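You operate a simulated robot arm through the tools that you are given. There is no shell and no other tool. Be economical: measure what you need, move in short steps, check, and stop when the job is done.

Carry out the task below with a simulated robot arm. There is one attempt and no reset: what you move stays moved.

TASK
Shut the cloth drawer.

It is judged by the outcome, as a careful person would: the job done as asked, and still so three seconds after it is handed in. It fails if anything else is knocked over, pushed out of place, dropped, spilled or broken.

THE ROBOT
A 7-joint arm with a two-finger parallel gripper, fixed in place. Base frame: the origin is at the foot of the arm, x ahead of it, y to its left, z up. Lengths are in mm, angles in rad, forces in N, time in s.
With the tool pointing down near the work surface it reaches from about 200 to 680 mm from the base axis. Its first joint turns from -1.152 to 1.152 rad. Payload 2.4 kg.
Tool frame: the origin (TCP) lies between the finger pads and is the grasp point; the fingertips stand 30 mm ahead of it; z points along the fingers, y is the line along which they close. The gripper opens to 94 mm. The fingers are 28 mm wide and 10 mm thick; the gripper's body (50 by 96 mm) begins 55 mm behind the TCP.
Orientation is told as [roll, pitch, yaw] about the base's x, y, z axes, in that order, counted from this pose: with the fingers straight down and closing along the base's y, the tool's x points along the base's -x, its y along +y and its z along -z.

THE INTERFACE
- The arm moves only by the tool step_arm. Its argument "steps" is a list of rows, each a list of 7 numbers: the shift along the tool's x, y, z in mm, then the turn, a rotation vector about the tool's x, y, z in rad, then the finger opening in mm, from 0 to 94. In form: [[tx, ty, tz, rx, ry, rz, claw], ...]. A call has 1 to 10 rows; each row shifts and turns the commanded pose from where the row before left it, along the tool's axes as they then stand. A row lasts 0.2 s, in which the tool goes at most 50 mm and 0.15 rad; a call with a longer step from one row to the next is refused whole, and so is a gripper value outside its range. A pose out of reach is approached as far as the arm can. The call stops where the force on the tool passes 40 N (or 10 N more than at its start, if that is more) or the arm is blocked; 0.2 s more then pass. The fingers move at their own pace (about 153 mm/s each) and stop on an object; they squeeze with about 40 N. The grip force told is the motor's: it shows also when the fingers shut on nothing. Time passes only in rows, and 0.2 s behind the last, so rows that do not move let the fingers close. It gives the time, the measured TCP pose, the force on the tool (base axes), the opening and the grip force at its end, in the units of the frame above (readings bear some noise).
- Cameras (640 x 400 px; columns grow to the right, rows downward): "scene" is fixed at [35.5, 476.2, 1433.8]; the picture's right is [-0.75, -0.66, 0.00], its down [-0.43, 0.49, -0.76] and it looks along [0.50, -0.57, -0.65] (base axes); focal length 346 px, centre (320, 200). "wrist" rides on the gripper at [-37, 0, -58] in the tool frame; the picture's right is [0.00, -1.00, 0.00], its down [0.97, 0.00, -0.24] and it looks along [0.24, 0.00, 0.97] (tool axes); focal length 218 px, centre (320, 200).
- capture(camera): a new picture of that camera. No time passes.
- locate(camera, pixels): for up to 12 pixels [column, row] of the newest picture of that camera ("zoom" is the newest enlarged one), the place [x, y, z] in the base frame of the surface seen there, good to about 3 mm. No time passes.
- inspect(camera, box): a new picture of the part [left, top, right, bottom] of that camera's present view, enlarged. No time passes.
- close_job(): hands the job in; it is judged then, once.

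Work in short steps. Measure before you move; look again where a grasp or a placing could have gone wrong, and mend it. You have 60 turns and 22 pictures in all, the two below and enlarged ones among them. Open the gripper and draw the arm clear of the work before you hand the job in, unless the task says otherwise; then end with one line.

The tools are called by a JSON object that holds its "method" and its "body". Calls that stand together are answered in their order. step_arm: Moves the arm, as the interface text tells. Its arguments: {"type":"object","properties":{"steps":{"type":"array","items":{"type":"array","items":{"type":"number"}}}},"required":["steps"]} The other tools are called the same way: capture (camera) takes a picture; locate (camera, pixels) gives the place of the surface under pixels of a picture; inspect (camera, box) takes an enlarged picture of a part of a camera's view; close_job () hands the job in.

At the start:

```text
t: 0.0
tool_pos: [451.8, 38.6, 978.6]
ee_rot: [0.0, -0.001, -0.001]
contact_force: [0.4, 0.0, -1.7]
opening: 93.8
grasp_force: 0.0
```

scene: 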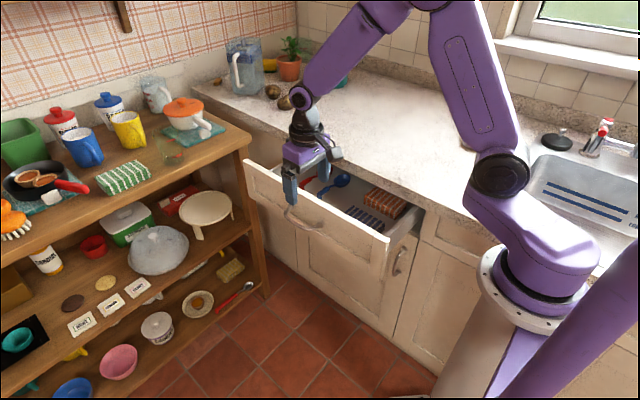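
wrist: 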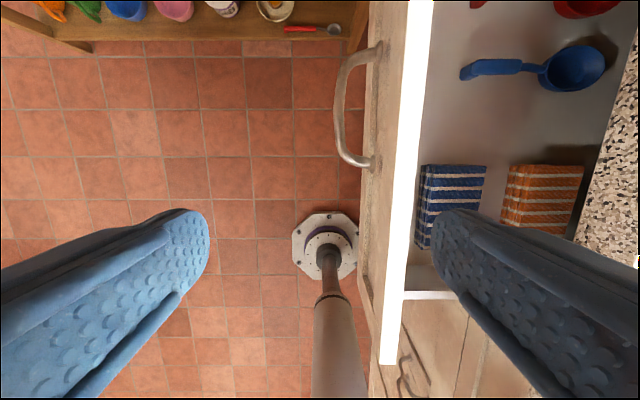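

The open drawer holds the cloths; its front is near scene pixels (245,165)–(388,240). I'll measure the front, handle and counter edge.

{"method": "locate", "body": {"camera": "scene", "pixels": [[247, 163], [385, 242], [300, 218], [285, 212], [325, 228], [320, 265], [260, 200], [375, 265], [420, 207], [370, 172], [440, 235], [350, 240]]}}

{"method": "inspect", "body": {"camera": "scene", "box": [220, 120, 460, 300]}}

{"method": "locate", "body": {"camera": "wrist", "pixels": [[420, 30], [390, 340], [338, 105], [375, 60], [375, 165], [372, 250], [450, 180], [550, 180], [620, 150], [585, 60], [365, 20]]}}

```text
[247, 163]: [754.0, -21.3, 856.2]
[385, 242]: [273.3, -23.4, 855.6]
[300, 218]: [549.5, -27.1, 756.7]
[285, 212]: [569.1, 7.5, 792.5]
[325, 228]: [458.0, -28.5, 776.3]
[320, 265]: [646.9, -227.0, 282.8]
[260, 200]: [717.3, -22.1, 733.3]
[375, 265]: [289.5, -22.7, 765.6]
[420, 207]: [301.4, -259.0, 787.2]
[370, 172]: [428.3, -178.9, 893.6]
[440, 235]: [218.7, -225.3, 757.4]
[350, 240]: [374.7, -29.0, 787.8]
```

```text
2.22 times, centred on (340, 210) of scene
```

zoom: 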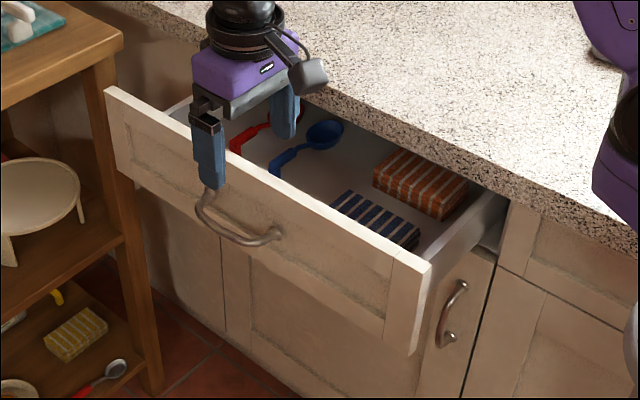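

```text
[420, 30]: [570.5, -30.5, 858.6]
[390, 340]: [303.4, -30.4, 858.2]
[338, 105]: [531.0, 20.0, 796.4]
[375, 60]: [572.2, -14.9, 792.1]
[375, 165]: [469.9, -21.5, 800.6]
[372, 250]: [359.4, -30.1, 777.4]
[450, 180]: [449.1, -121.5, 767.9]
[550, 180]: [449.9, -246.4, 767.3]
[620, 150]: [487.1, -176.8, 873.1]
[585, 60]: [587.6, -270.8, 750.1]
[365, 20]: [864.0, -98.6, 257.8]
```

The front stands at y≈-21 and the closed fronts at y≈-225, so about 204 mm of travel; the counter overhangs to y≈-177. I'll point the tool horizontally (-y) to push under the overhang; first I check the shelf's place and move off to +y with the fingers closed.

{"method": "locate", "body": {"camera": "scene", "pixels": [[250, 138], [235, 150], [205, 205], [265, 285], [170, 145], [140, 195], [410, 260], [425, 250], [300, 125], [330, 183], [345, 180]]}}

{"method": "step_arm", "body": {"steps": [[0, 30, 0, 0, 0, 0, 0], [0, 30, 0, 0, 0, 0, 0], [10, 30, 0, 0, 0, 0, 0], [10, 0, 0, 0, 0, 0, 0]]}}

```text
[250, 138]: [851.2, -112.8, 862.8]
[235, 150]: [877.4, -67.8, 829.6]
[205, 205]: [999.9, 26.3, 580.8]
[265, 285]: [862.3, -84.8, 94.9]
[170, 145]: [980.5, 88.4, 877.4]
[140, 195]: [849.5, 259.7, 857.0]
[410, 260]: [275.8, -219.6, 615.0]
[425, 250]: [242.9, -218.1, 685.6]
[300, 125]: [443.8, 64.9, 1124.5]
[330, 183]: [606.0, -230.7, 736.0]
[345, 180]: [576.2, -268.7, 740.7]
```

```text
t: 1.0
tool_pos: [431.9, 129.5, 976.7]
ee_rot: [-0.001, 0.001, 0.0]
contact_force: [-0.1, -0.1, 0.2]
opening: 0.0
grasp_force: 32.7
```

The shelf is at x>845, well clear. Now I tilt the tool about its x so it points to -y.

{"method": "step_arm", "body": {"steps": [[0, 0, 0, 0.143, 0, 0, 0], [0, 0, 0, 0.143, 0, 0, 0], [0, 0, 0, 0.143, 0, 0, 0], [0, 0, 0, 0.143, 0, 0, 0], [0, 0, 0, 0.143, 0, 0, 0]]}}

```text
t: 2.2
tool_pos: [432.6, 129.5, 977.3]
ee_rot: [-0.717, -0.003, -0.004]
contact_force: [-0.1, -0.9, -1.4]
opening: 0.3
grasp_force: 33.3
```

The direction is right; I finish the tilt.

{"method": "step_arm", "body": {"steps": [[0, 0, 0, 0.143, 0, 0, 0], [0, 0, 0, 0.143, 0, 0, 0], [0, 0, 0, 0.143, 0, 0, 0], [0, 0, 0, 0.143, 0, 0, 0], [0, 0, 0, 0.143, 0, 0, 0], [0, 0, 0, 0.14, 0, 0, 0]]}}

```text
t: 3.6
tool_pos: [432.7, 129.7, 978.3]
ee_rot: [-1.571, 0.0, 0.0]
contact_force: [0.2, -0.2, 0.9]
opening: 0.0
grasp_force: 33.4
```

The tool is horizontal; tool +y is now down. I lower to z≈800, in the free space before the drawer.

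{"method": "step_arm", "body": {"steps": [[0, 36, 0, 0, 0, 0, 0], [0, 36, 0, 0, 0, 0, 0], [0, 36, 0, 0, 0, 0, 0], [0, 36, 0, 0, 0, 0, 0], [0, 34, 0, 0, 0, 0, 0]]}}

{"method": "capture", "body": {"camera": "scene"}}

{"method": "capture", "body": {"camera": "wrist"}}

```text
t: 4.8
tool_pos: [436.1, 128.8, 799.7]
ee_rot: [-1.569, 0.0, -0.001]
contact_force: [0.0, -0.1, -0.2]
opening: 0.0
grasp_force: 32.5
```

```text
18 pictures are left
```

scene: 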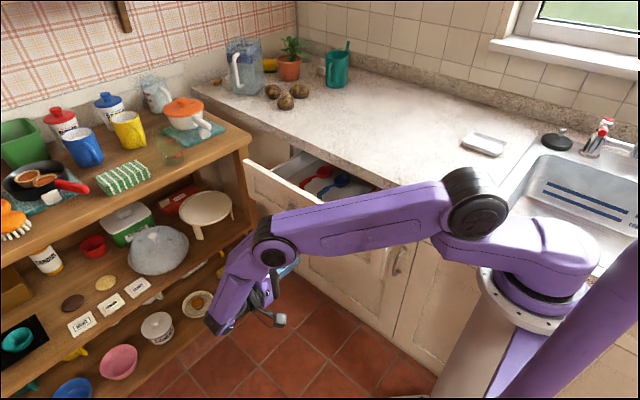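

```text
17 pictures are left
```

wrist: 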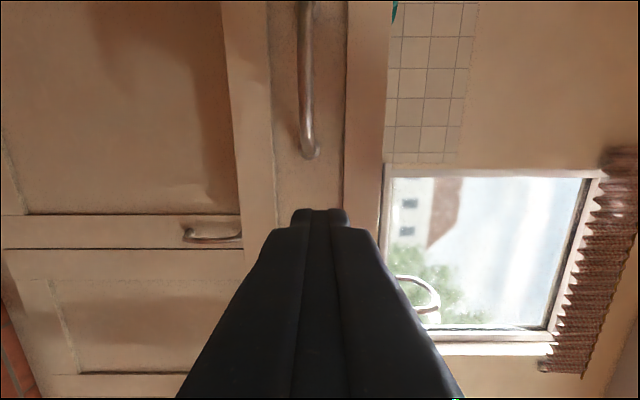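

The path is clear: fingers (320,215) aim at the panel just beside the handle end (310,150). I advance close to contact.

{"method": "step_arm", "body": {"steps": [[0, 0, 30, 0, 0, 0, 0], [0, 0, 30, 0, 0, 0, 0], [0, 0, 30, 0, 0, 0, 0], [0, 0, 20, 0, 0, 0, 0]]}}

```text
t: 5.8
tool_pos: [433.4, 19.3, 800.7]
ee_rot: [-1.571, 0.002, 0.001]
contact_force: [-0.4, 0.1, -0.2]
opening: 0.0
grasp_force: 32.7
```

No contact yet; now I push gently in 10 mm rows.

{"method": "step_arm", "body": {"steps": [[0, 0, 10, 0, 0, 0, 0], [0, 0, 10, 0, 0, 0, 0], [0, 0, 10, 0, 0, 0, 0], [0, 0, 10, 0, 0, 0, 0], [0, 0, 10, 0, 0, 0, 0], [0, 0, 10, 0, 0, 0, 0], [0, 0, 10, 0, 0, 0, 0], [0, 0, 10, 0, 0, 0, 0]]}}

{"method": "capture", "body": {"camera": "scene"}}

```text
t: 7.6
tool_pos: [435.0, -60.5, 800.6]
ee_rot: [-1.569, 0.0, -0.001]
contact_force: [0.6, 0.0, 0.8]
opening: 0.0
grasp_force: 32.3
```

```text
16 pictures are left
```

scene: 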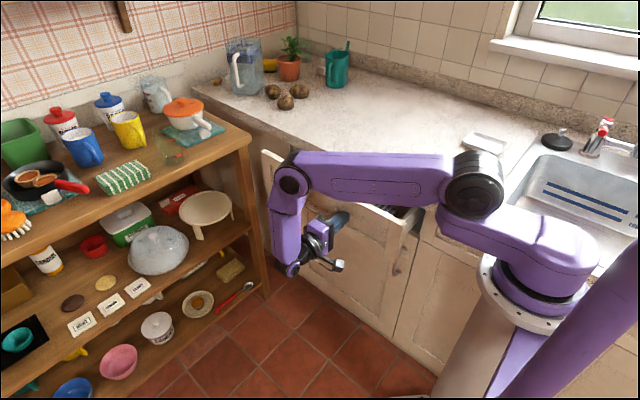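

The drawer follows with little force (its left corner is now at (265,152)). I keep pushing.

{"method": "step_arm", "body": {"steps": [[0, 0, 10, 0, 0, 0, 0], [0, 0, 10, 0, 0, 0, 0], [0, 0, 10, 0, 0, 0, 0], [0, 0, 10, 0, 0, 0, 0], [0, 0, 10, 0, 0, 0, 0], [0, 0, 10, 0, 0, 0, 0], [0, 0, 10, 0, 0, 0, 0], [0, 0, 10, 0, 0, 0, 0], [0, 0, 10, 0, 0, 0, 0]]}}

{"method": "capture", "body": {"camera": "scene"}}

```text
t: 9.6
tool_pos: [432.9, -148.8, 800.0]
ee_rot: [-1.569, 0.001, 0.0]
contact_force: [0.5, 0.1, 0.3]
opening: 0.2
grasp_force: 33.6
```

```text
15 pictures are left
```

scene: 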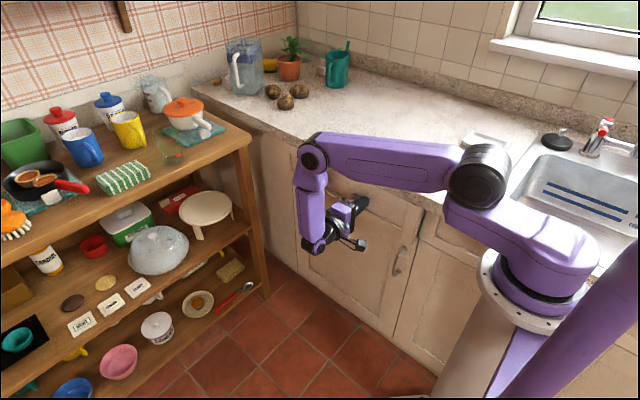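

Still moving freely; I go on in smaller rows until it meets the stop.

{"method": "step_arm", "body": {"steps": [[0, 0, 7, 0, 0, 0, 0], [0, 0, 7, 0, 0, 0, 0], [0, 0, 7, 0, 0, 0, 0], [0, 0, 7, 0, 0, 0, 0], [0, 0, 6, 0, 0, 0, 0], [0, 0, 5, 0, 0, 0, 0], [0, 0, 4, 0, 0, 0, 0]]}}

{"method": "capture", "body": {"camera": "wrist"}}

{"method": "inspect", "body": {"camera": "scene", "box": [260, 120, 460, 270]}}

```text
t: 11.2
tool_pos: [431.1, -187.9, 799.6]
ee_rot: [-1.572, 0.003, 0.005]
contact_force: [-1.2, 5.6, 1.3]
opening: 0.2
grasp_force: 32.7
stopped in row 7: the force on the tool passed its limit (the readings are from after the stop); the commanded pose is now the measured one
```

```text
14 pictures are left
```

wrist: 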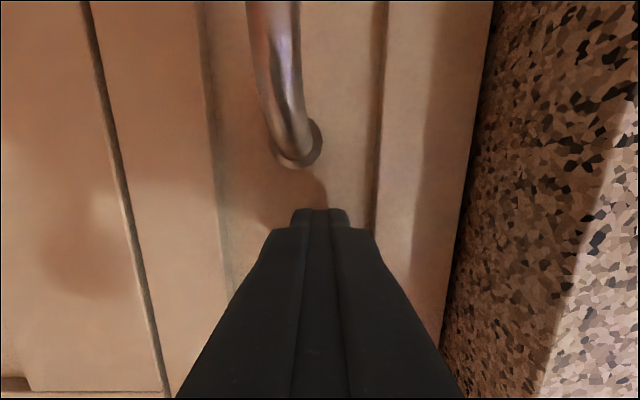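

```text
2.67 times, centred on (360, 195) of scene
```

zoom: 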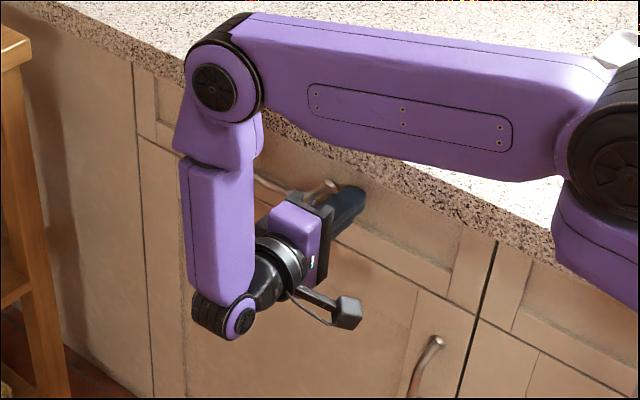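

It met a stop. I compare the drawer front's frame with the door's below it and the neighbouring drawer to see if it is flush.

{"method": "locate", "body": {"camera": "wrist", "pixels": [[140, 80], [50, 80], [430, 80], [340, 80], [180, 300], [120, 300], [470, 60]]}}

{"method": "locate", "body": {"camera": "zoom", "pixels": [[478, 262], [520, 285], [460, 310], [500, 340], [145, 110], [150, 160], [430, 280]]}}

```text
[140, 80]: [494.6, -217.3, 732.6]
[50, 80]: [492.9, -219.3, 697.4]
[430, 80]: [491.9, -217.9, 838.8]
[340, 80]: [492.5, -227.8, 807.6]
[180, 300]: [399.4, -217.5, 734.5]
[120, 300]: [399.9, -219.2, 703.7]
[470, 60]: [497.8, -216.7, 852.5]
```

```text
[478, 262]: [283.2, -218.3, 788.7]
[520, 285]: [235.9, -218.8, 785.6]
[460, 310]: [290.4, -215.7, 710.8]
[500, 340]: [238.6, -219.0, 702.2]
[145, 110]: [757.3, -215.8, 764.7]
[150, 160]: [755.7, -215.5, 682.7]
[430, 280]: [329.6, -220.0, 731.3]
```

The front is flush to within about 1–2 mm of the door (‑217.5 vs ‑219). One more small push confirms the stop.

{"method": "step_arm", "body": {"steps": [[0, 0, 2, 0, 0, 0, 0], [0, 0, 2, 0, 0, 0, 0], [0, 0, 2, 0, 0, 0, 0]]}}

{"method": "locate", "body": {"camera": "wrist", "pixels": [[140, 80]]}}

```text
t: 11.8
tool_pos: [431.3, -188.8, 799.2]
ee_rot: [-1.57, 0.003, 0.008]
contact_force: [-2.5, 5.7, 2.3]
opening: 0.0
grasp_force: 32.9
stopped in row 3: the force on the tool passed its limit (the readings are from after the stop); the commanded pose is now the measured one
```

```text
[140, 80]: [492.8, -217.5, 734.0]
```

It is against its stop. I back straight out along +y.

{"method": "step_arm", "body": {"steps": [[0, 0, -10, 0, 0, 0, 0], [0, 0, -25, 0, 0, 0, 0], [0, 0, -35, 0, 0, 0, 0], [0, 0, -40, 0, 0, 0, 0], [0, 0, -40, 0, 0, 0, 0], [0, 0, -40, 0, 0, 0, 0], [0, 0, 0, 0, 0, 0, 90], [0, 0, 0, 0, 0, 0, 90], [0, 0, 0, 0, 0, 0, 90]]}}

{"method": "capture", "body": {"camera": "scene"}}

{"method": "capture", "body": {"camera": "wrist"}}

```text
t: 13.8
tool_pos: [430.4, 3.0, 799.5]
ee_rot: [-1.571, 0.004, 0.008]
contact_force: [0.2, 1.3, -0.1]
opening: 89.9
grasp_force: 0.1
```

```text
12 pictures are left
```

scene: 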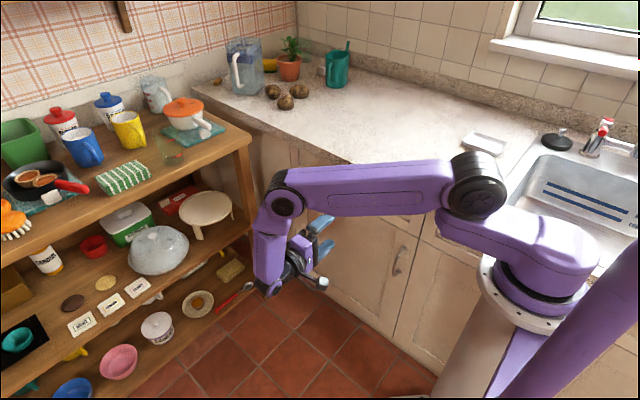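

```text
11 pictures are left
```

wrist: 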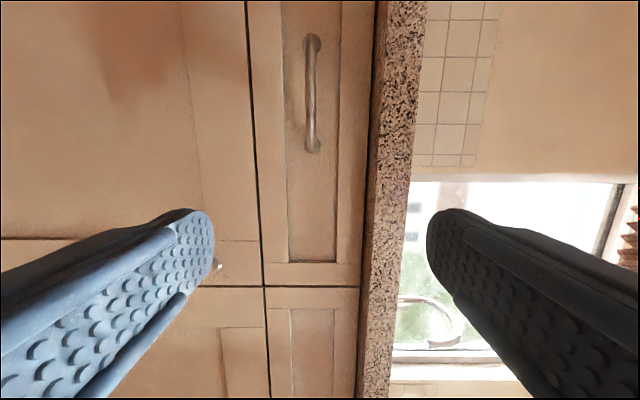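

The drawer looks flush with its neighbours and nothing else moved; a last measurement for rebound.

{"method": "locate", "body": {"camera": "wrist", "pixels": [[265, 100], [240, 150], [352, 150], [300, 275], [300, 297], [258, 200]]}}

{"method": "step_arm", "body": {"steps": [[0, 0, -40, 0, 0, 0, 90], [0, 0, -40, 0, 0, 0, 90], [0, 0, 0, 0, 0, 0, 90]]}}

```text
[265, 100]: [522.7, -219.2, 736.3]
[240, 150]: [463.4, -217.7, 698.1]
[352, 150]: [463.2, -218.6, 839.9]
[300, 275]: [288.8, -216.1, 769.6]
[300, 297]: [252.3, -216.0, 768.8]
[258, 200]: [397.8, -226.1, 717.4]
```

```text
t: 14.6
tool_pos: [431.1, 84.6, 799.2]
ee_rot: [-1.57, 0.006, 0.006]
contact_force: [0.1, 0.2, -0.1]
opening: 89.8
grasp_force: 0.1
```

The drawer front (y≈-218) is flush with the door and its neighbour and has not rebounded. I hand the job in.

{"method": "close_job", "body": {}}

```text
The job is handed in.
```

The cloth drawer is shut, flush with the fronts beside and below it; the gripper is open and drawn clear, and nothing else looked disturbed.
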